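You operate a simulated robot arm through the tools that you are given. There is no shell and no other tool.

You are at the controls of a simulated robot arm. One attempt, no reset.

Task
Shut the pads carton and stick one yellow sticker on its flap.
Fine: use the red dabber and stand it back. Set down upright: red dabber.

It is judged by the outcome, as a careful person would: the job done as asked, and still so three seconds after it is handed in. It fails if anything else is knocked over, pushed out of place, dropped, spilled or broken.

Robot
A 7-joint arm with a two-finger parallel gripper, fixed in place. Base frame: the origin is at the foot of the arm, x ahead of it, y to its left, z up; the work surface is at about z = 840. Units: mm, degrees, N and s.
Its first joint turns from -166.0 to 166.0 degrees. Payload 3.43 kg.
The tool frame sits at the grasp point between the pads (the TCP): z along the fingers, y along the line on which they close. The tips reach 30 mm beyond it. Largest opening 94 mm; finger width 28, thickness 10; the body of the gripper, 50 by 96 mm, starts 55 mm behind the TCP.
Orientation is told as [roll, pitch, yaw] about the base's x, y, z axes, in that order, counted from this pose: with the fingers straight down and closing along the base's y, the tool's x points along the base's -x, its y along +y and its z along -z.

Tools
- The arm moves only by the tool move_arm. Its argument "moves" is one flat list of numbers, 7 for each row, row after row: the shift along the tool's x, y, z in units of 20 mm (1.0 is 20 mm), then the turn, a rotation vector about the tool's x, y, z in units of 8 degrees (1.0 is 8 degrees), then the finger opening in mm, from 0 to 94. In form: [tx, ty, tz, ax, ay, az, hand, tx, ty, tz, ax, ay, az, hand, ...]. A call has 1 to 20 rows; each row shifts and turns the commanded pose from where the row before left it, along the tool's axes as they then stand. A call with a number of a shift or a turn outside -1 to 1 is refused whole. A row lasts 0.2 s, in which the tool goes at most 50 mm and 8.6 degrees; a call with a longer step from one row to the next is refused whole, and so is a gripper value outside its range. Where a pose cannot be reached the arm comes as near as it can. A force on the tool above 40 N (or 10 N above the force at the start of the call, whichever is more), or a blocked arm, ends the call early, and 0.2 s more pass. The fingers move at their own pace (about 45 mm/s each) and stop on an object; they squeeze with about 27 N. The grip force told is the motor's: it shows also when the fingers shut on nothing. Time passes only in rows, and 0.2 s behind the last, so rows that do not move let the fingers close. The reply holds the time, the measured pose of the TCP, the force on the tool along the base axes, the opening and the grip force, in the units named above and with some noise, with the torque about the TCP (base axes, N m) and any sound that the robot's microphone picked up, and new pictures: "show" is both (left out), scene, wrist or none.
- Cameras (640 x 400 px; columns grow to the right, rows downward): "scene" is fixed at [48.3, 500.7, 1439]; the picture's right is [-0.47, -0.88, 0.00], its down [-0.42, 0.23, -0.88] and it looks along [0.77, -0.42, -0.48] (base axes); focal length 368 px, centre (320, 200). "wrist" rides on the gripper at [76, 14, -103] in the tool frame; the picture's right is [-0.18, 0.98, 0.00], its down [-0.75, -0.14, -0.64] and it looks along [-0.63, -0.12, 0.77] (tool axes); focal length 243 px, centre (320, 200). There is no depth. A picture from a camera that has moved, and an enlarged one, comes with that camera's place and axes in the base frame and with its lens.
- close_up(camera, box): a new picture of the part [left, top, right, bottom] of that camera's present view, enlarged. The clock stands still meanwhile.
- finish_job(): hands the job in; it is judged then, once.

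Nothing tells you positions but the pictures and the camera data. Unless the task says otherwise, let go and move clear before handing in.

The tools are called after "Request:" as name(argument=value, ...) on one line, values as JSON. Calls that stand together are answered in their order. move_arm: Moves the arm, as the interface text tells. Its arguments: {"type":"object","properties":{"moves":{"type":"array","items":{"type":"number"}},"show":{"type":"string","enum":["both","scene","wrist","none"]}},"required":["moves"]} The other tools are called the same way: close_up (camera, box) takes an enlarged picture of a part of a camera's view; finish_job () hands the job in.

At the start:

```text
time: 0.0
tcp_pos: [576.6, 258.0, 1121.2]
ee_rot: [0.0, 0.0, 0.0]
contact_force: [0.1, 0.0, 0.8]
wrist_torque: [-0.03, 0.02, -0.01]
opening: 93.9
gripper_force: 0.1
```

scene: 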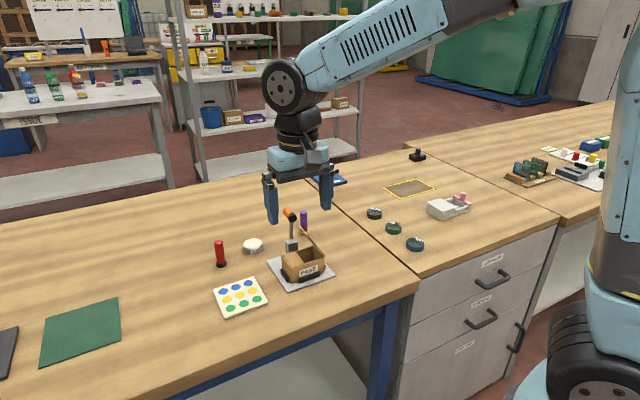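
wrist: 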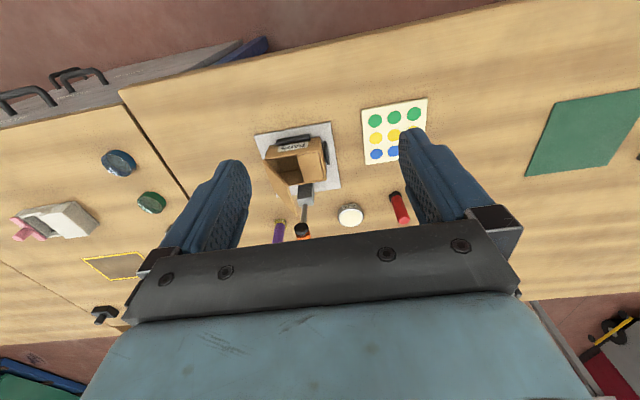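

I see a carton labelled PADS on a gray plate, a sticker sheet with coloured dots, a red dabber standing, a white puck and some other tools. I'll take enlarged pictures first to place things.

Request:
close_up(camera="scene", box=[190, 190, 350, 290])

Request:
close_up(camera="scene", box=[260, 200, 340, 250])

Request:
close_up(camera="scene", box=[200, 230, 280, 330])

Request:
close_up(camera="wrist", box=[240, 80, 440, 250])

```text
4.00 times, centred on (270, 240) of scene
camera zoom: at [48.3, 500.7, 1439.0], right [-0.47, -0.88, 0.0], down [-0.42, 0.23, -0.88], along [0.77, -0.42, -0.48], focal length 1474 px, centre (520, 40)
```

zoom: 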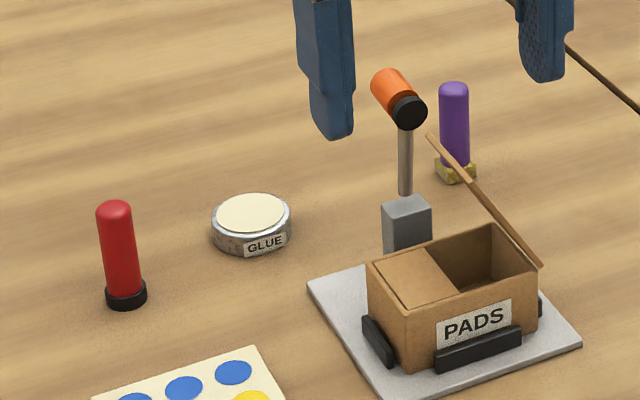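

```text
8.00 times, centred on (300, 225) of scene
camera zoom: at [48.3, 500.7, 1439.0], right [-0.47, -0.88, 0.0], down [-0.42, 0.23, -0.88], along [0.77, -0.42, -0.48], focal length 2948 px, centre (480, 0)
```

zoom: 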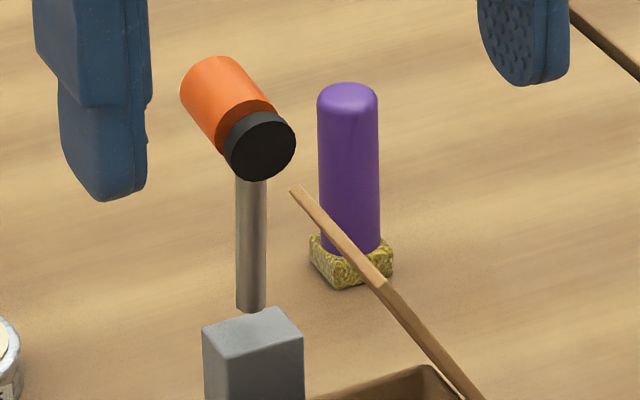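

```text
4.00 times, centred on (240, 280) of scene
camera zoom: at [48.3, 500.7, 1439.0], right [-0.47, -0.88, 0.0], down [-0.42, 0.23, -0.88], along [0.77, -0.42, -0.48], focal length 1474 px, centre (640, -120)
```

zoom: 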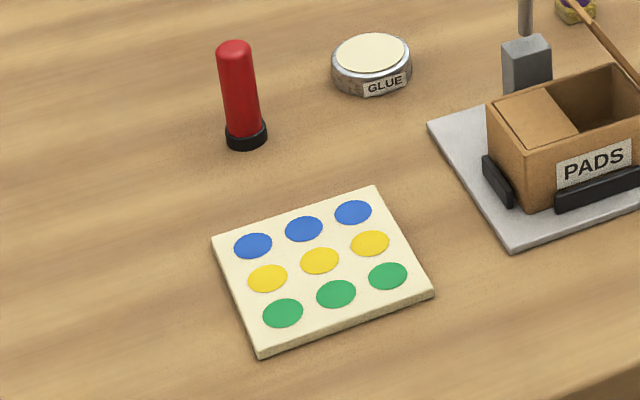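

```text
2.35 times, centred on (340, 165) of wrist
camera zoom: at [500.2, 271.6, 1225.6], right [0.18, 0.98, 0.0], down [0.75, -0.14, 0.64], along [0.63, -0.12, -0.77], focal length 571 px, centre (273, 282)
```

zoom: 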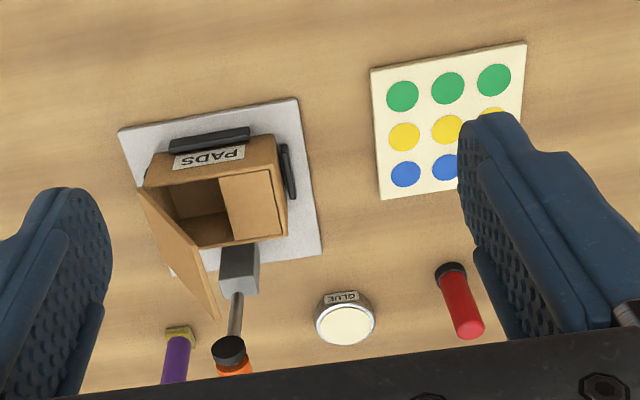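

The carton lies about x 676–727, y 153–239, with its flap hinged on the far-right (-y) side; the red dabber stands near (829, 366). I'll zoom further in on the flap and the stickers to pin down their geometry before moving.

Request:
close_up(camera="wrist", box=[240, 110, 350, 240])

Request:
close_up(camera="wrist", box=[350, 90, 440, 180])

Request:
close_up(camera="scene", box=[265, 240, 345, 295])

Request:
close_up(camera="scene", box=[200, 225, 280, 275])

```text
3.08 times, centred on (295, 175) of wrist
camera zoom: at [500.2, 271.6, 1225.6], right [0.18, 0.98, 0.0], down [0.75, -0.14, 0.64], along [0.63, -0.12, -0.77], focal length 746 px, centre (397, 277)
```

zoom: 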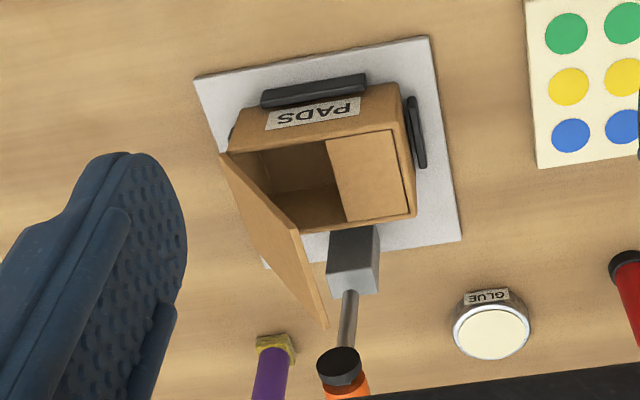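

```text
4.44 times, centred on (395, 135) of wrist
camera zoom: at [500.2, 271.6, 1225.6], right [0.18, 0.98, 0.0], down [0.75, -0.14, 0.64], along [0.63, -0.12, -0.77], focal length 1078 px, centre (-13, 489)
```

zoom: 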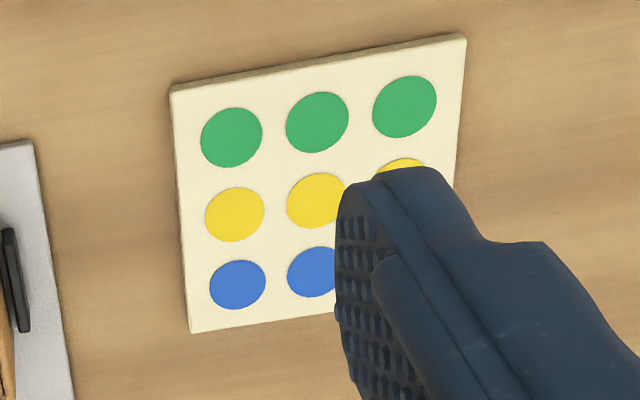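

```text
7.27 times, centred on (305, 268) of scene
camera zoom: at [48.3, 500.7, 1439.0], right [-0.47, -0.88, 0.0], down [-0.42, 0.23, -0.88], along [0.77, -0.42, -0.48], focal length 2680 px, centre (429, -291)
```

zoom: 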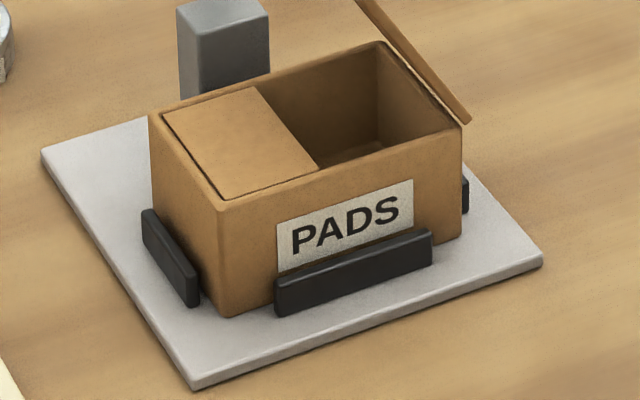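

```text
8.00 times, centred on (240, 250) of scene
camera zoom: at [48.3, 500.7, 1439.0], right [-0.47, -0.88, 0.0], down [-0.42, 0.23, -0.88], along [0.77, -0.42, -0.48], focal length 2948 px, centre (960, -200)
```

zoom: 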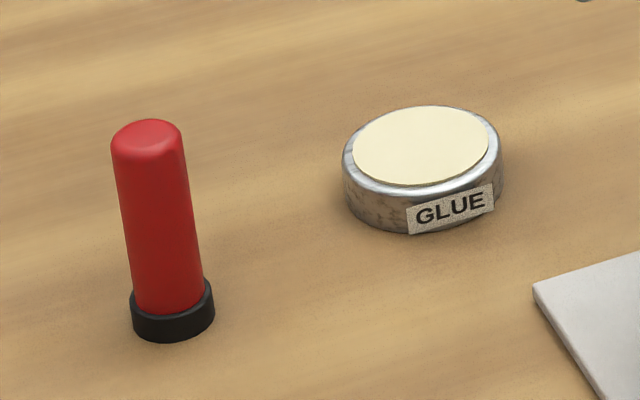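

The flap leans inward at about 63° from shut, hinged at y≈153, z≈888 with its tip near y≈192, z≈964. Behind the carton at (780, 190) there's an upright arm with an orange and black head that I must avoid. I'll close the fingers, move to the -y side of the flap and descend there.

Request:
move_arm(moves=[-0.857, -0.95, 0, 0, 0, 0, 0, -0.857, -0.95, 0, 0, 0, 0, 0, -0.857, -0.95, 0, 0, 0, 0, 0, -0.857, -0.95, 0, 0, 0, 0, 0, -0.857, -0.95, 0, 0, 0, 0, 0, -0.857, -0.95, 0, 0, 0, 0, 0, -0.857, -0.95, 0, 0, 0, 0, 0, 0, 0, 1, 0, 0, 0, 0, 0, 0, 1, 0, 0, 0, 0, 0, 0, 1, 0, 0, 0, 0, 0, 0, 1, 0, 0, 0, 0, 0, 0, 1, 0, 0, 0, 0, 0, 0, 0, 0, 0, 0, 0], show="both")

```text
time: 2.8
tcp_pos: [698.2, 125.0, 1021.9]
ee_rot: [0.0, 0.0, 0.0]
contact_force: [0.2, 0.2, 0.4]
wrist_torque: [0.04, -0.04, 0.0]
opening: 0.1
gripper_force: 27.3
camera wrist: at [621.4, 138.9, 1126.6], right [0.18, 0.98, 0.0], down [0.75, -0.14, 0.64], along [0.63, -0.12, -0.77], focal length 243 px, centre (320, 200)
```

scene: 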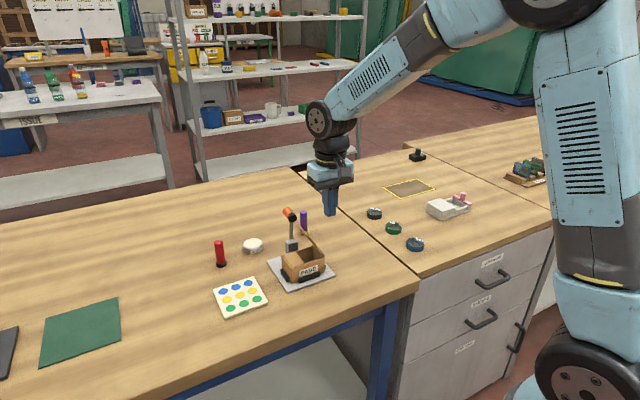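
wrist: 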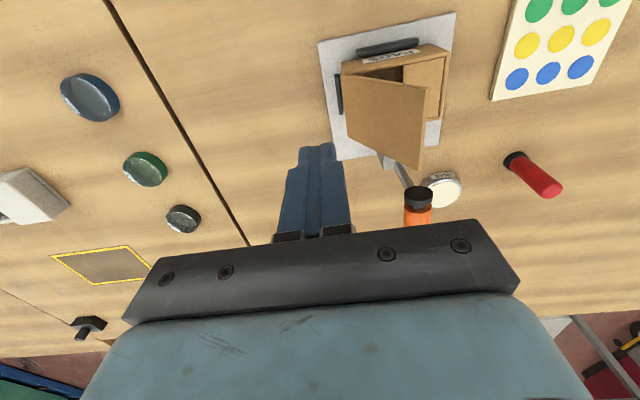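

The fingers are shut and beside the flap, clear of the upright arm. I'll zoom in to refine the flap and clamp positions before pushing.

Request:
close_up(camera="wrist", box=[310, 0, 590, 230])

Request:
close_up(camera="wrist", box=[310, 10, 480, 240])

Request:
close_up(camera="scene", box=[260, 170, 360, 295])

```text
1.74 times, centred on (450, 115) of wrist
camera zoom: at [621.4, 138.9, 1126.6], right [0.18, 0.98, 0.0], down [0.75, -0.14, 0.64], along [0.63, -0.12, -0.77], focal length 422 px, centre (94, 348)
```

zoom: 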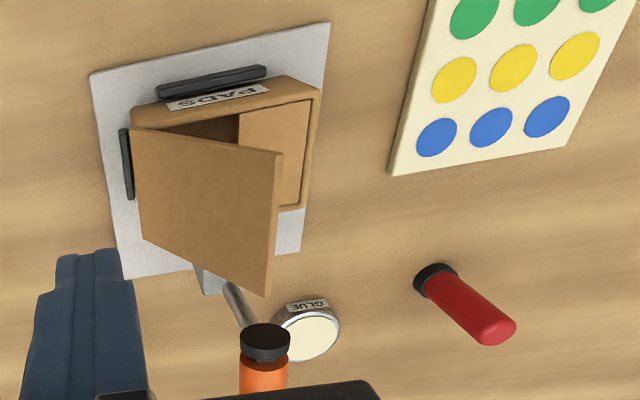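

```text
1.74 times, centred on (395, 125) of wrist
camera zoom: at [621.4, 138.9, 1126.6], right [0.18, 0.98, 0.0], down [0.75, -0.14, 0.64], along [0.63, -0.12, -0.77], focal length 422 px, centre (190, 330)
```

zoom: 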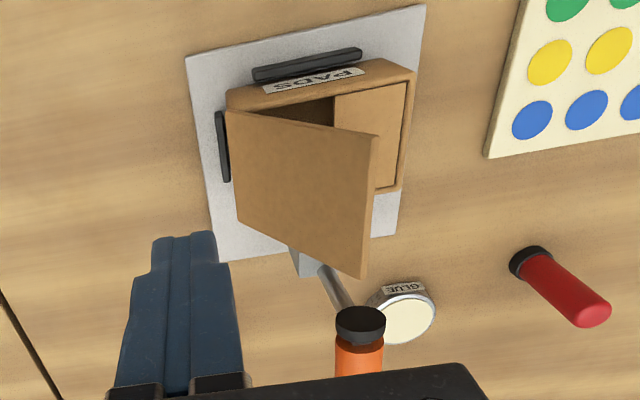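

```text
3.20 times, centred on (310, 232) of scene
camera zoom: at [48.3, 500.7, 1439.0], right [-0.47, -0.88, 0.0], down [-0.42, 0.23, -0.88], along [0.77, -0.42, -0.48], focal length 1179 px, centre (352, 96)
```

zoom: 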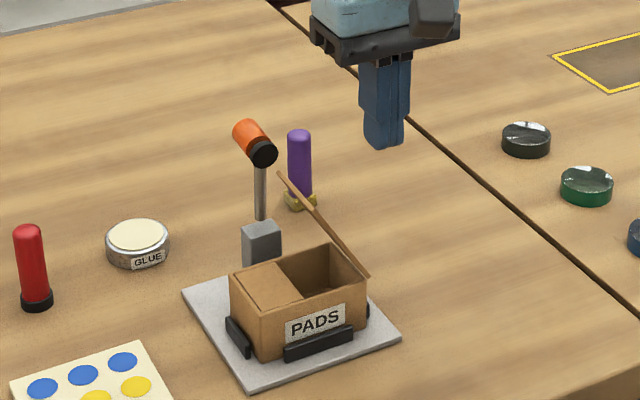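

The geometry holds up. I'll lower the closed fingers behind the flap, push it over toward +y, and follow it down most of the way.

Request:
move_arm(moves=[0, 0, 1, 0, 0, 0, 0, 0, 0, 1, 0, 0, 0, 0, 0, 0, 1, 0, 0, 0, 0, 0, 0, 0.2, 0, 0, 0, 0, 0, 0.49, 0, 0, 0, 0, 0, 0, 0.49, 0, 0, 0, 0, 0, 0, 0.49, 0, 0, 0, 0, 0, 0, 0.49, 0, 0, 0, 0, 0, 0, 0.4, 0.075, 0, 0, 0, 0, 0, 0.4, 0.075, 0, 0, 0, 0, 0, 0.375, 0.2, 0, 0, 0, 0, 0, 0.375, 0.2, 0, 0, 0, 0, 0, 0.2, 0.25, 0, 0, 0, 0, 0, 0.2, 0.25, 0, 0, 0, 0, 0, 0.125, 0.25, 0, 0, 0, 0, 0, 0.125, 0.25, 0, 0, 0, 0, 0, 0, 0, 0, 0, 0, 0])

```text
time: 6.4
tcp_pos: [696.2, 208.1, 926.9]
ee_rot: [0.0, -0.1, 0.0]
contact_force: [0.5, 0.0, 0.0]
wrist_torque: [0.0, -0.02, 0.0]
opening: 0.1
gripper_force: 27.0
camera wrist: at [619.8, 222.2, 1031.3], right [0.18, 0.98, 0.0], down [0.75, -0.14, 0.64], along [0.63, -0.12, -0.77], focal length 243 px, centre (320, 200)
```

scene: 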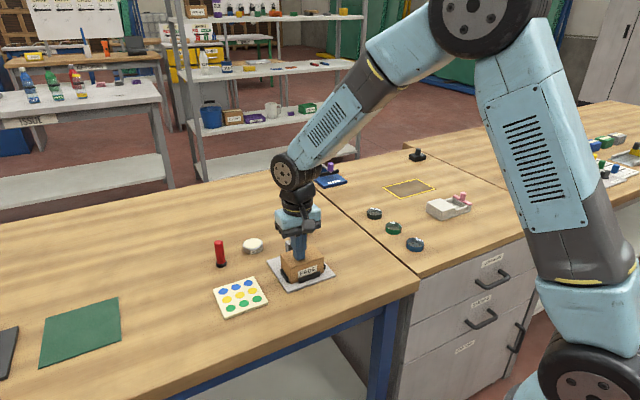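
wrist: 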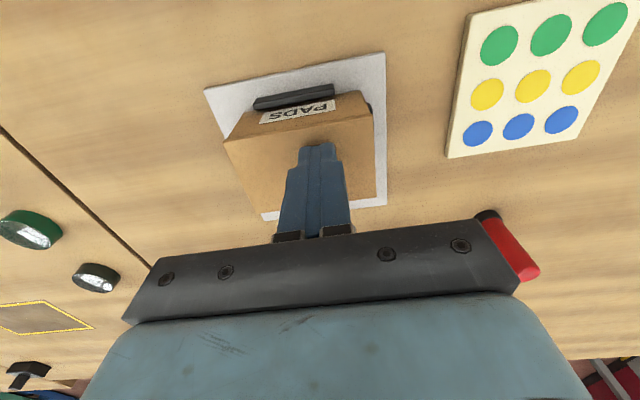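

The flap is nearly shut under the fingers. I'll press it down gently and watch the force.

Request:
move_arm(moves=[0, 0, 0.1, 0, 0, 0, 0, 0, 0, 0.1, 0, 0, 0, 0, 0, 0, 0.1, 0, 0, 0, 0, 0, 0, 0, 0, 0, 0, 0], show="none")

Request:
close_up(camera="scene", box=[250, 220, 350, 295])

```text
time: 7.2
tcp_pos: [697.8, 207.4, 925.6]
ee_rot: [0.1, -0.3, 0.0]
contact_force: [-9.6, -1.9, 21.7]
wrist_torque: [-0.12, 0.39, 0.01]
opening: 0.3
gripper_force: 26.6
stopped in row 4: the force on the tool passed its limit at 42 N (the readings are from after the stop); the commanded pose is now the measured one
```

```text
5.33 times, centred on (300, 258) of scene
camera zoom: at [48.3, 500.7, 1439.0], right [-0.47, -0.88, 0.0], down [-0.42, 0.23, -0.88], along [0.77, -0.42, -0.48], focal length 1965 px, centre (427, -107)
```

zoom: 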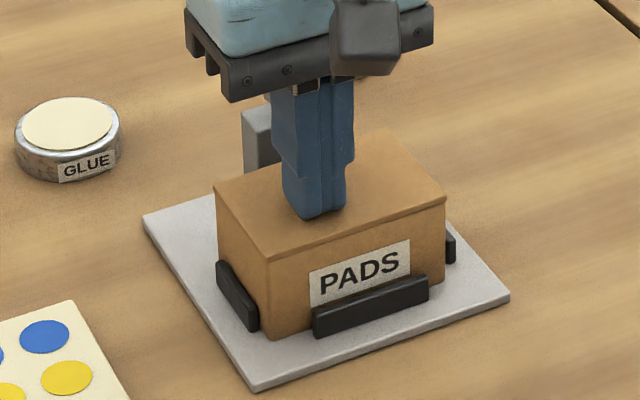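

The flap is flat and bearing about 22 N at tip z≈895. I'll lift straight up and see whether it stays shut on its own.

Request:
move_arm(moves=[0, 0, -0.2, 0, 0, 0, 0, 0, 0, -0.5, 0, 0, 0, 0, 0, 0, -1, 0, 0, 0, 0, 0, 0, -1, 0, 0, 0, 0, 0, 0, -1, 0, 0, 0, 0, 0, 0, -1, 0, 0, 0, 0])

Request:
close_up(camera="scene", box=[250, 200, 350, 295])

Request:
close_up(camera="wrist", box=[180, 0, 580, 250])

```text
time: 8.7
tcp_pos: [697.4, 209.0, 1017.2]
ee_rot: [0.1, -0.3, 0.0]
contact_force: [-0.4, 0.0, -0.3]
wrist_torque: [0.01, -0.04, -0.02]
opening: 0.0
gripper_force: 27.2
camera wrist: at [620.3, 222.5, 1121.0], right [0.18, 0.98, 0.0], down [0.75, -0.14, 0.64], along [0.63, -0.12, -0.76], focal length 243 px, centre (320, 200)
```

scene: 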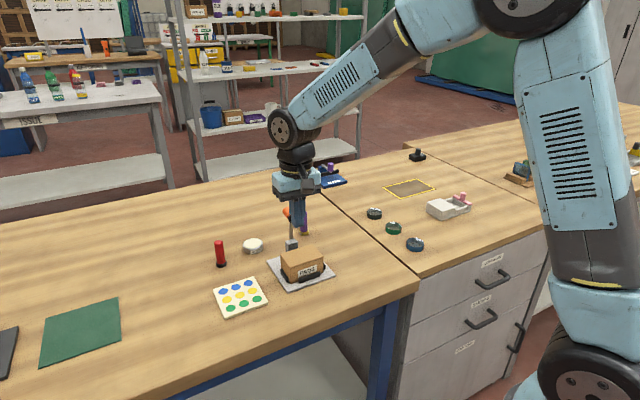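
wrist: 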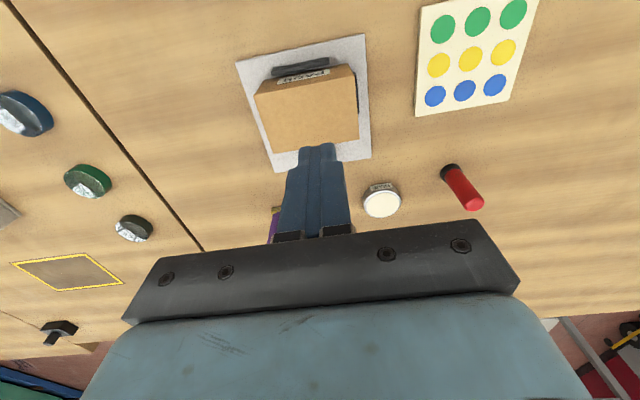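

```text
4.21 times, centred on (300, 248) of scene
camera zoom: at [48.3, 500.7, 1439.0], right [-0.47, -0.88, 0.0], down [-0.42, 0.23, -0.88], along [0.77, -0.42, -0.48], focal length 1551 px, centre (404, 0)
```

zoom: 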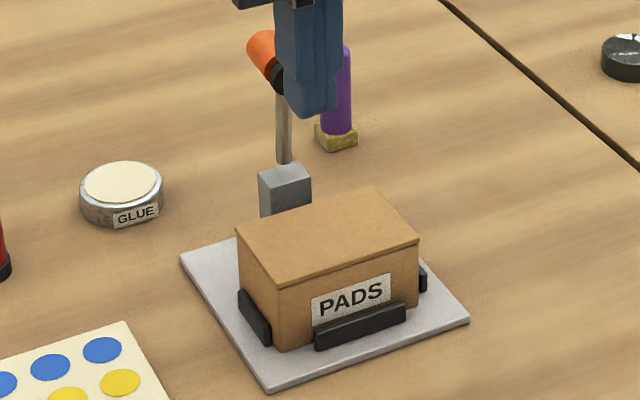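

```text
1.60 times, centred on (380, 125) of wrist
camera zoom: at [620.3, 222.5, 1121.0], right [0.18, 0.98, 0.0], down [0.75, -0.14, 0.64], along [0.63, -0.12, -0.76], focal length 388 px, centre (224, 320)
```

zoom: 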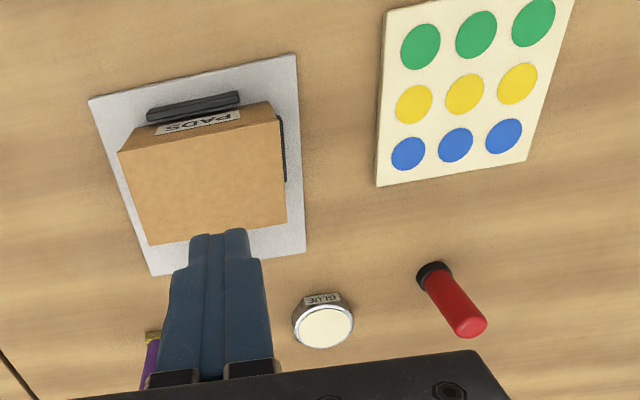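

The flap stays shut after the fingers lift. Next I'll move above the red dabber near (828, 364), opening the fingers to about 50 mm on the way, and check alignment with the wrist camera.

Request:
move_arm(moves=[0, 0, -1, 0, 0, 0, 0, -0.82, 0.97, 0, 0, 0, 0, 20, -0.82, 0.97, 0, 0, 0, 0, 40, -0.82, 0.97, 0, 0, 0, 0, 54, -0.82, 0.97, 0, 0, 0, 0, 54, -0.82, 0.97, 0, 0, 0, 0, 54, -0.82, 0.97, 0, 0, 0, 0, 54, -0.82, 0.97, 0, 0, 0, 0, 54, -0.82, 0.97, 0, 0, 0, 0, 54, 0, 0, 1, 0, 0, 0, 54, 0, 0, 0.8, 0, 0, 0, 54, 0, 0, 0, 0, 0, 0, 54])

Request:
close_up(camera="wrist", box=[200, 60, 440, 240])

Request:
close_up(camera="scene", box=[190, 160, 350, 295])

```text
time: 11.2
tcp_pos: [828.8, 366.0, 1000.9]
ee_rot: [0.1, -0.1, 0.1]
contact_force: [0.1, -1.2, 0.2]
wrist_torque: [-0.02, 0.01, 0.04]
opening: 53.9
gripper_force: 0.2
camera wrist: at [751.7, 378.6, 1104.5], right [0.18, 0.98, 0.0], down [0.75, -0.14, 0.64], along [0.63, -0.12, -0.76], focal length 243 px, centre (320, 200)
```

scene: 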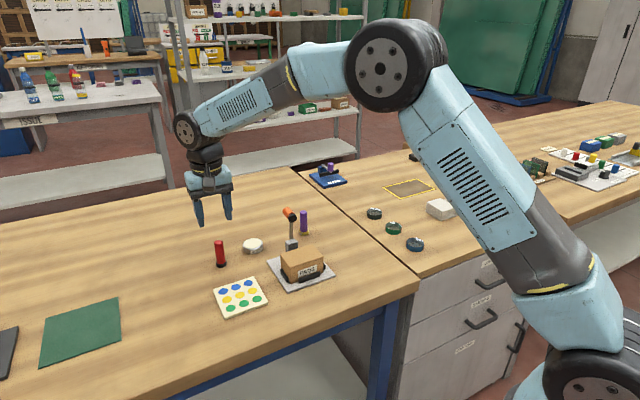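
wrist: 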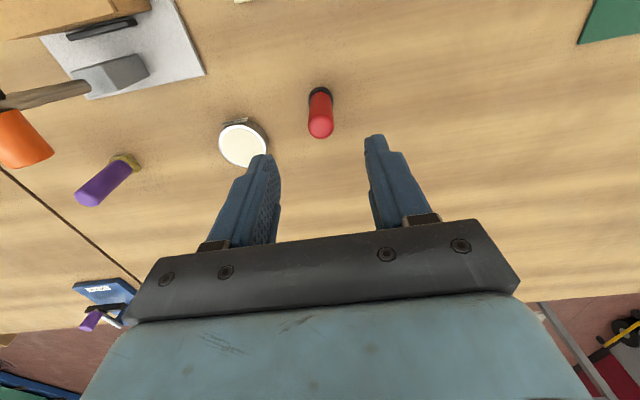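

```text
2.22 times, centred on (320, 150) of wrist
camera zoom: at [751.7, 378.6, 1104.5], right [0.18, 0.98, 0.0], down [0.75, -0.14, 0.64], along [0.63, -0.12, -0.76], focal length 539 px, centre (320, 311)
```

zoom: 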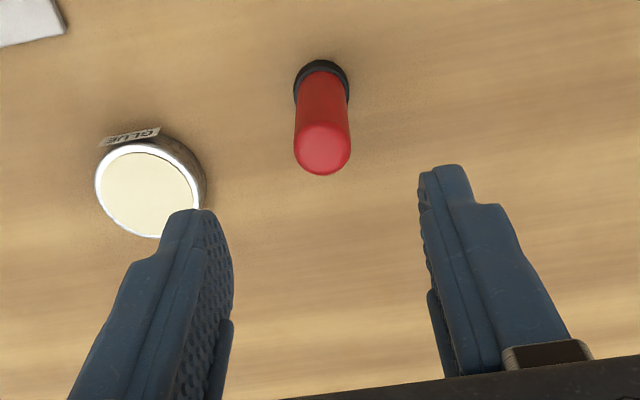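

```text
2.96 times, centred on (270, 228) of scene
camera zoom: at [48.3, 500.7, 1439.0], right [-0.47, -0.88, 0.0], down [-0.42, 0.23, -0.88], along [0.77, -0.42, -0.48], focal length 1092 px, centre (468, 118)
```

zoom: 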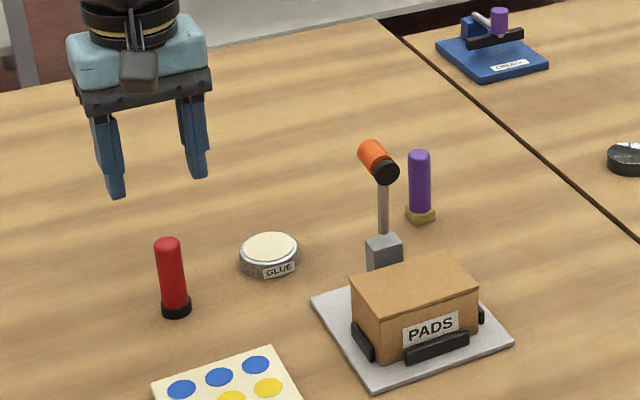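

The dabber's axis reads about (831.5, 364.5), nearly under the tool, and the carton is still shut. I'll make a small correction, lower around it and check before closing.

Request:
move_arm(moves=[-0.14, -0.075, 0, 0, 0, 0, 54, 0, 0, 1, 0, 0, 0, 54, 0, 0, 1, 0, 0, 0, 54, 0, 0, 1, 0, 0, 0, 54, 0, 0, 0.8, 0, 0, 0, 54, 0, 0, 0.8, 0, 0, 0, 54, 0, 0, 0.8, 0, 0, 0, 54, 0, 0, 0.2, 0, 0, 0, 54, 0, 0, 0, 0, 0, 0, 54])

Request:
close_up(camera="wrist", box=[220, 80, 420, 240])

Request:
close_up(camera="scene", box=[180, 190, 280, 290])

```text
time: 13.2
tcp_pos: [832.1, 362.6, 889.9]
ee_rot: [0.1, -0.2, 0.0]
contact_force: [0.0, 0.0, 0.4]
wrist_torque: [0.02, -0.01, -0.01]
opening: 54.1
gripper_force: 0.2
camera wrist: at [754.7, 376.0, 993.0], right [0.18, 0.98, 0.0], down [0.75, -0.14, 0.64], along [0.63, -0.12, -0.76], focal length 243 px, centre (320, 200)
```

scene: 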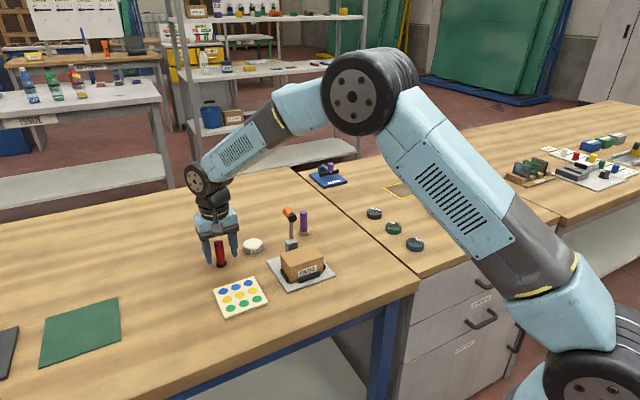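
wrist: 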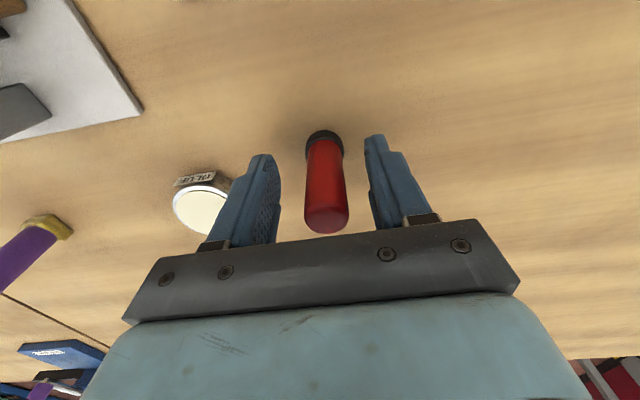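

```text
2.50 times, centred on (320, 160) of wrist
camera zoom: at [754.7, 376.0, 993.0], right [0.18, 0.98, 0.0], down [0.75, -0.14, 0.64], along [0.63, -0.12, -0.76], focal length 606 px, centre (320, 300)
```

zoom: 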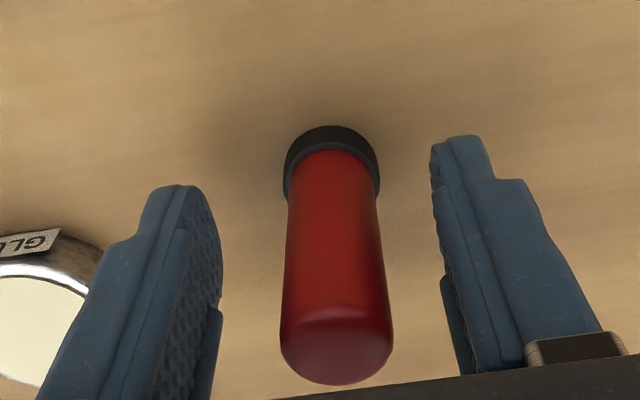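

```text
4.00 times, centred on (230, 240) of scene
camera zoom: at [48.3, 500.7, 1439.0], right [-0.47, -0.88, 0.0], down [-0.42, 0.23, -0.88], along [0.77, -0.42, -0.48], focal length 1474 px, centre (680, 40)
```

zoom: 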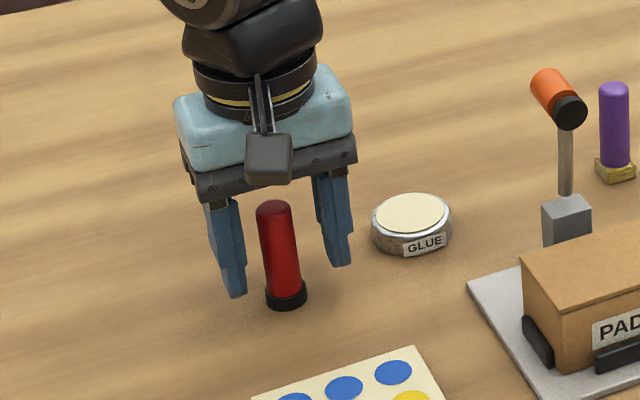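

The dabber sits between the fingers, about 2.5 mm toward +y of centre. I'll correct that and close on it.

Request:
move_arm(moves=[0, 0.12, 0, 0, 0, 0, 54, 0, 0, 0, 0, 0, 0, 54, 0, 0, 0, 0, 0, 0, 0, 0, 0, 0, 0, 0, 0, 0, 0, 0, 0, 0, 0, 0, 0, 0, 0, 0, 0, 0, 0, 0])

Request:
close_up(camera="wrist", box=[220, 80, 420, 240])

```text
time: 14.7
tcp_pos: [832.3, 365.1, 889.8]
ee_rot: [0.1, -0.2, -0.1]
contact_force: [-0.1, -1.0, 1.3]
wrist_torque: [-0.04, 0.03, 0.03]
opening: 21.0
gripper_force: 27.5
camera wrist: at [755.1, 378.5, 993.6], right [0.18, 0.98, 0.0], down [0.75, -0.14, 0.64], along [0.63, -0.12, -0.76], focal length 243 px, centre (320, 200)
```

scene: 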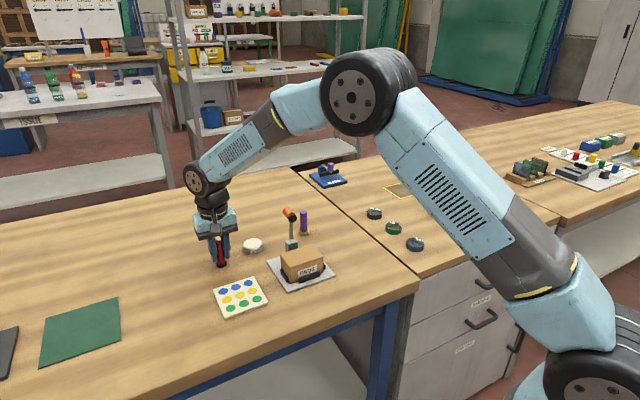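
wrist: 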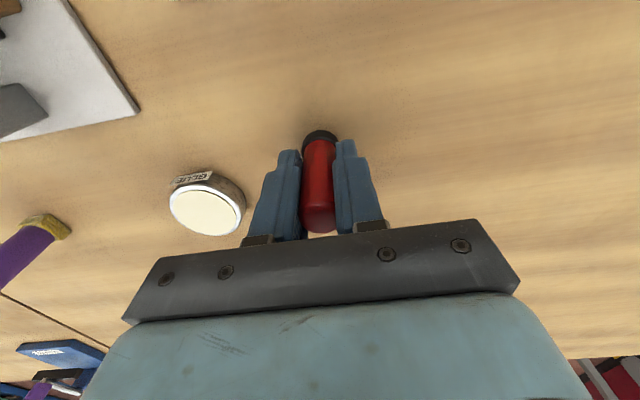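

```text
2.50 times, centred on (320, 160) of wrist
camera zoom: at [755.1, 378.5, 993.6], right [0.18, 0.98, 0.0], down [0.75, -0.14, 0.64], along [0.63, -0.12, -0.76], focal length 606 px, centre (320, 300)
```

zoom: 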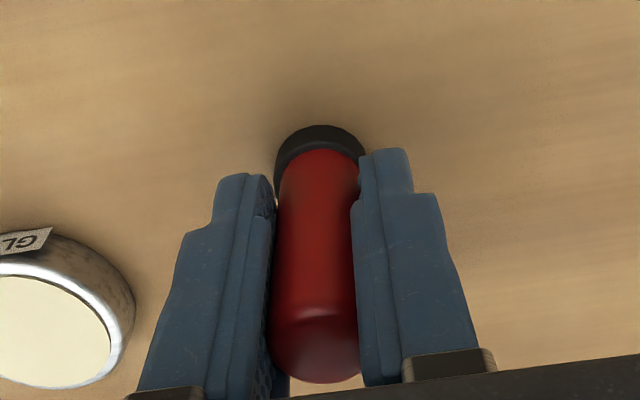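

The dabber is gripped at 21 mm with its foot about 50 mm below the TCP. I'll lift it straight up and carry it over the sticker sheet, near the yellow dot at about (692.5, 330).

Request:
move_arm(moves=[0, 0, -0.5, 0, 0, 0, 0, 0, 0, -1, 0, 0, 0, 0, 0, 0, -1, 0, 0, 0, 0, 0, 0, -1, 0, 0, 0, 0, 1, -0.25, 0, 0, 0, 0, 0, 1, -0.25, 0, 0, 0, 0, 0, 1, -0.25, 0, 0, 0, 0, 0, 1, -0.25, 0, 0, 0, 0, 0, 1, -0.25, 0, 0, 0, 0, 0, 1, -0.25, 0, 0, 0, 0, 0, 1, -0.25, 0, 0, 0, 0, 0, 0, 0, 0, 0, 0, 0, 0])

Request:
close_up(camera="wrist", box=[200, 0, 440, 240])

Request:
close_up(camera="scene", box=[190, 220, 350, 330])

```text
time: 17.2
tcp_pos: [691.8, 329.3, 959.5]
ee_rot: [0.1, -0.2, 0.0]
contact_force: [-0.4, -0.1, -1.4]
wrist_torque: [-0.01, 0.0, 0.01]
opening: 20.7
gripper_force: 26.4
camera wrist: at [614.3, 342.9, 1062.7], right [0.18, 0.98, 0.0], down [0.75, -0.14, 0.64], along [0.63, -0.12, -0.76], focal length 243 px, centre (320, 200)
```

scene: 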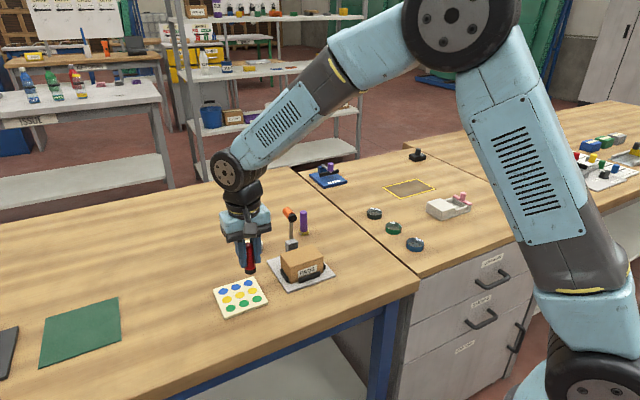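
wrist: 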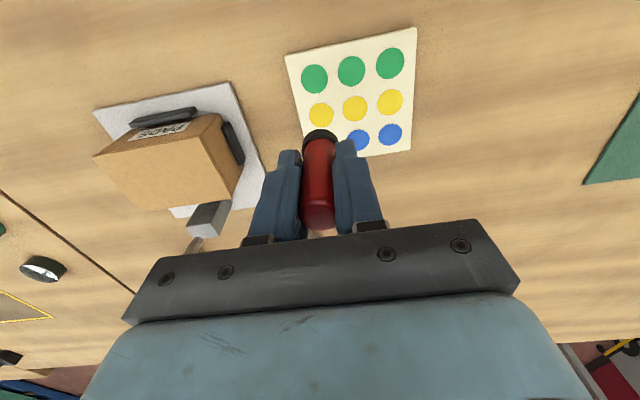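

```text
1.67 times, centred on (320, 120) of wrist
camera zoom: at [614.3, 342.9, 1062.7], right [0.18, 0.98, 0.0], down [0.75, -0.14, 0.64], along [0.63, -0.12, -0.76], focal length 404 px, centre (320, 333)
```

zoom: 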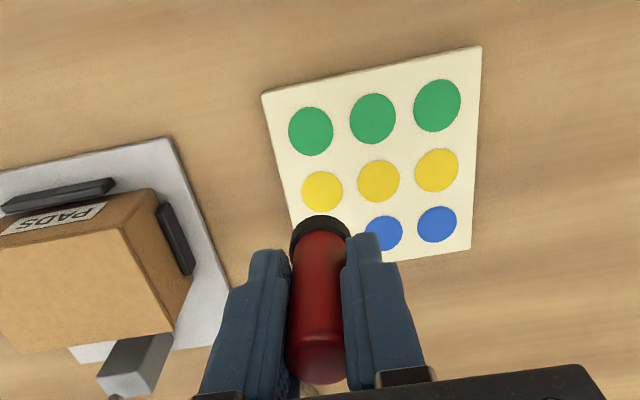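

```text
3.64 times, centred on (270, 275) of scene
camera zoom: at [48.3, 500.7, 1439.0], right [-0.47, -0.88, 0.0], down [-0.42, 0.23, -0.88], along [0.77, -0.42, -0.48], focal length 1340 px, centre (502, -73)
```

zoom: 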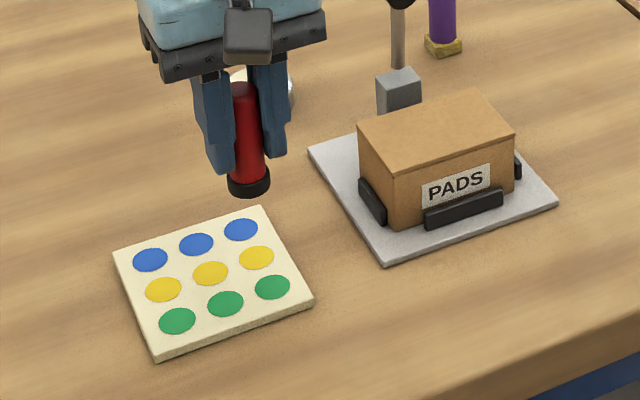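

The yellow dot under the dabber reads (693, 329.5), matching both cameras. I'll lower the dabber to just above it and stop to check.

Request:
move_arm(moves=[-0.05, 0, 1, 0, 0, 0, 0, 0, 0, 1, 0, 0, 0, 0, 0, 0, 0.5, 0, 0, 0, 0, 0, 0, 0.3, 0, 0, 0, 0, 0, 0, 0, 0, 0, 0, 0])

Request:
close_up(camera="scene", box=[200, 240, 300, 320])

Request:
close_up(camera="wrist", box=[240, 60, 440, 240])

```text
time: 18.4
tcp_pos: [695.8, 331.2, 904.5]
ee_rot: [0.1, -0.2, 0.0]
contact_force: [-0.3, -0.2, -0.2]
wrist_torque: [0.0, -0.02, -0.01]
opening: 20.6
gripper_force: 26.7
camera wrist: at [617.8, 344.1, 1007.6], right [0.18, 0.98, 0.0], down [0.75, -0.14, 0.64], along [0.63, -0.12, -0.76], focal length 243 px, centre (320, 200)
```

scene: 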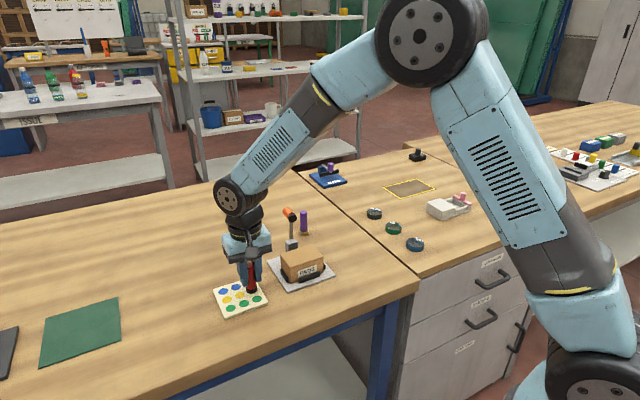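
wrist: 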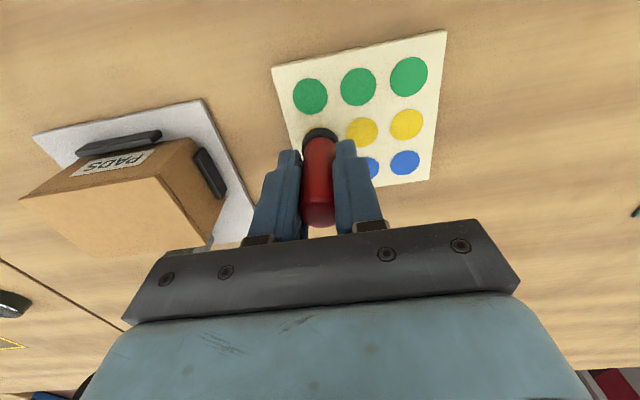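

```text
5.00 times, centred on (250, 280) of scene
camera zoom: at [48.3, 500.7, 1439.0], right [-0.47, -0.88, 0.0], down [-0.42, 0.23, -0.88], along [0.77, -0.42, -0.48], focal length 1842 px, centre (670, -200)
```

zoom: 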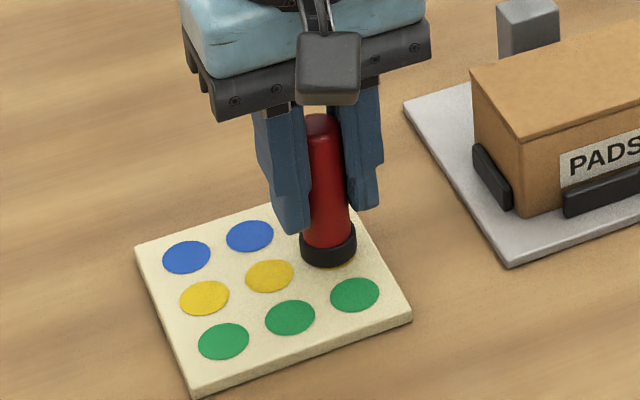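

```text
2.22 times, centred on (340, 150) of wrist
camera zoom: at [617.8, 344.1, 1007.6], right [0.18, 0.98, 0.0], down [0.75, -0.14, 0.64], along [0.63, -0.12, -0.76], focal length 539 px, centre (276, 311)
```

zoom: 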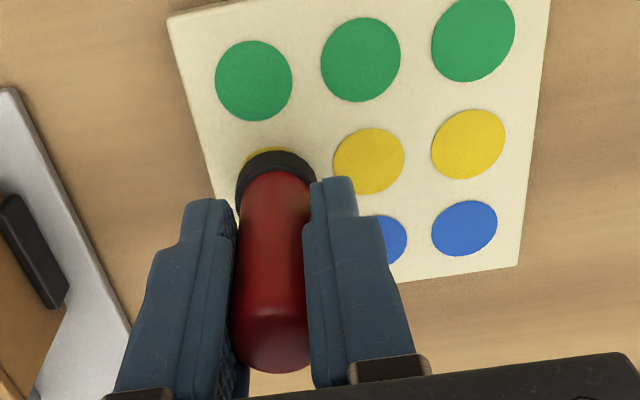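

The dabber hovers just above the yellow dot, a few millimetres up. I'll take another reading without moving to see how noisy the pose is.

Request:
move_arm(moves=[0, 0, 0, 0, 0, 0, 0], show="none")

Request:
close_up(camera="wrist", box=[280, 100, 380, 180])

Request:
close_up(camera="scene", box=[235, 270, 285, 310])

```text
time: 18.9
tcp_pos: [694.5, 330.9, 903.8]
ee_rot: [0.1, -0.2, 0.0]
contact_force: [0.0, -0.6, -0.9]
wrist_torque: [0.01, -0.06, -0.01]
opening: 20.8
gripper_force: 27.2
```

```text
5.00 times, centred on (330, 140) of wrist
camera zoom: at [617.8, 344.1, 1007.6], right [0.18, 0.98, 0.0], down [0.75, -0.14, 0.64], along [0.63, -0.12, -0.76], focal length 1213 px, centre (270, 500)
```

zoom: 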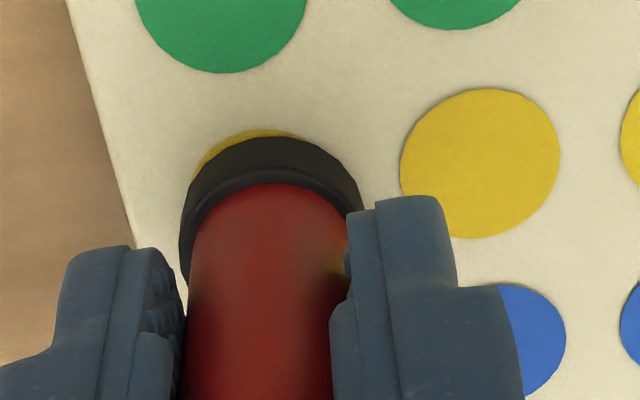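

```text
10.00 times, centred on (260, 290) of scene
camera zoom: at [48.3, 500.7, 1439.0], right [-0.47, -0.88, 0.0], down [-0.42, 0.23, -0.88], along [0.77, -0.42, -0.48], focal length 3684 px, centre (920, -700)
```

zoom: 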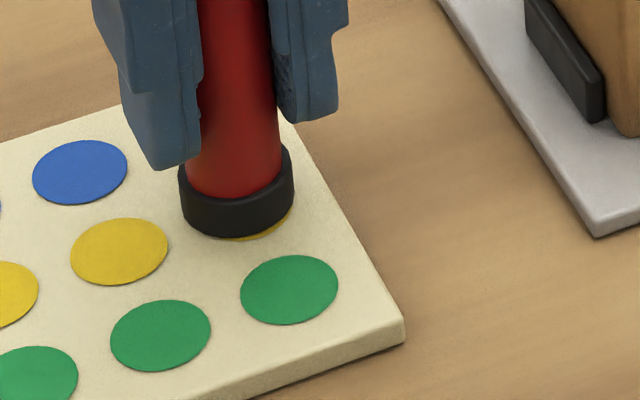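

The readings jitter by about 1 mm, and the foot is within 2 mm of the dot's centre. I'll nudge it slightly, then ease down in 1 mm steps until it presses lightly.

Request:
move_arm(moves=[-0.025, -0.075, 0, 0, 0, 0, 0, 0, 0, 0.05, 0, 0, 0, 0, 0, 0, 0.05, 0, 0, 0, 0, 0, 0, 0.05, 0, 0, 0, 0, 0, 0, 0, 0, 0, 0, 0], show="none")

Request:
close_up(camera="scene", box=[235, 270, 285, 310])

Request:
close_up(camera="wrist", box=[280, 100, 380, 180])

```text
time: 20.1
tcp_pos: [694.5, 328.6, 901.8]
ee_rot: [0.2, -0.3, 0.0]
contact_force: [4.7, -6.5, 17.2]
wrist_torque: [-0.49, -0.27, -0.03]
opening: 20.4
gripper_force: 26.6
```

```text
10.00 times, centred on (260, 290) of scene
camera zoom: at [48.3, 500.7, 1439.0], right [-0.47, -0.88, 0.0], down [-0.42, 0.23, -0.88], along [0.77, -0.42, -0.48], focal length 3684 px, centre (920, -700)
```

zoom: 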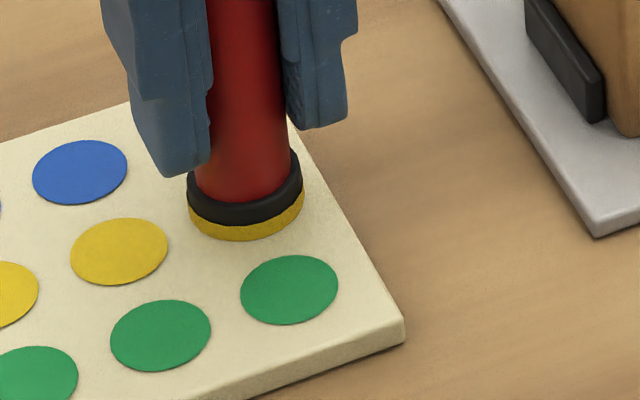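

```text
5.00 times, centred on (330, 140) of wrist
camera zoom: at [616.8, 342.3, 1005.3], right [0.18, 0.98, 0.0], down [0.75, -0.14, 0.65], along [0.64, -0.12, -0.76], focal length 1213 px, centre (270, 500)
```

zoom: 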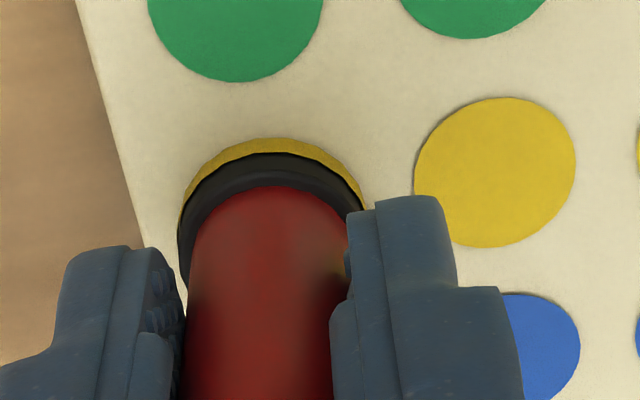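

The dabber is pressing at about 17 N, and a yellow rim now shows at its foot, so the sticker seems to have attached. I'll lift it and look.

Request:
move_arm(moves=[0, 0, -0.1, 0, 0, 0, 0, 0, 0, -0.3, 0, 0, 0, 0, 0, 0, -1, 0, 0, 0, 0, 0, 0, -1, 0, 0, 0, 0, 0, 0, 0, 0, 0, 0, 0])

Request:
close_up(camera="scene", box=[200, 240, 300, 320])

Request:
close_up(camera="wrist", box=[240, 40, 440, 240])

```text
time: 21.2
tcp_pos: [692.1, 330.5, 947.8]
ee_rot: [0.0, -0.2, 0.0]
contact_force: [-0.2, -0.2, 0.2]
wrist_torque: [-0.02, -0.02, 0.01]
opening: 20.9
gripper_force: 27.3
camera wrist: at [615.4, 343.6, 1052.7], right [0.18, 0.98, 0.0], down [0.75, -0.14, 0.64], along [0.63, -0.12, -0.76], focal length 243 px, centre (320, 200)
```

scene: 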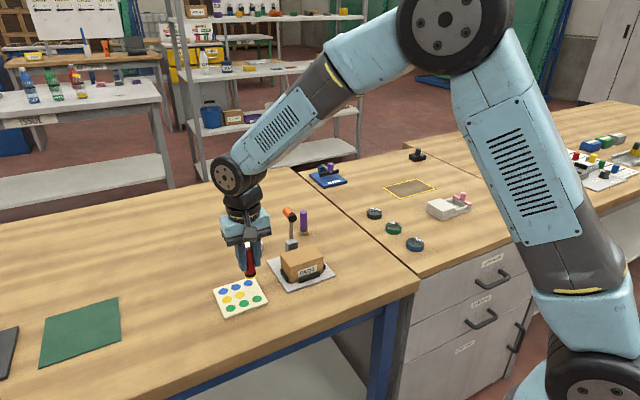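
wrist: 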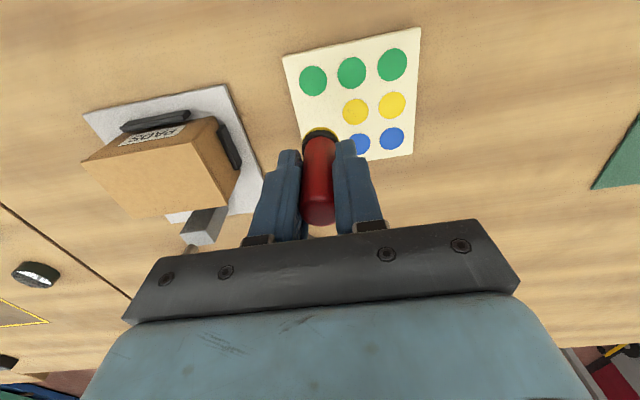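

```text
5.00 times, centred on (250, 280) of scene
camera zoom: at [48.3, 500.7, 1439.0], right [-0.47, -0.88, 0.0], down [-0.42, 0.23, -0.88], along [0.77, -0.42, -0.48], focal length 1842 px, centre (670, -200)
```

zoom: 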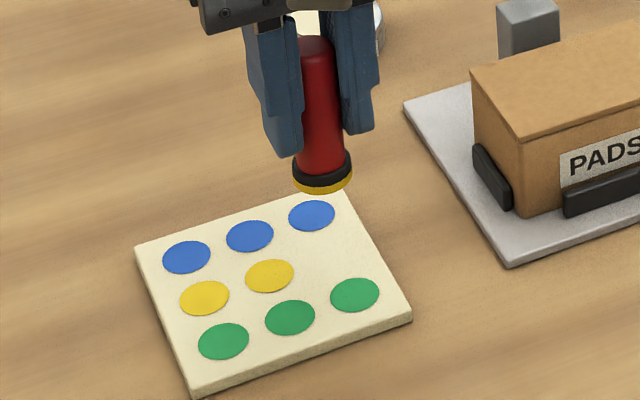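

```text
2.00 times, centred on (340, 140) of wrist
camera zoom: at [615.4, 343.6, 1052.7], right [0.18, 0.98, 0.0], down [0.75, -0.14, 0.64], along [0.63, -0.12, -0.76], focal length 485 px, centre (280, 320)
```

zoom: 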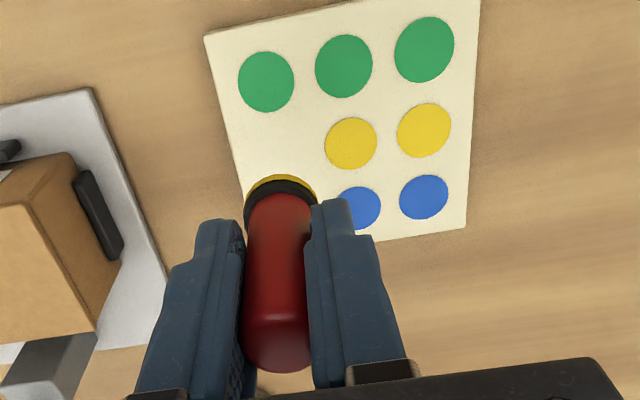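

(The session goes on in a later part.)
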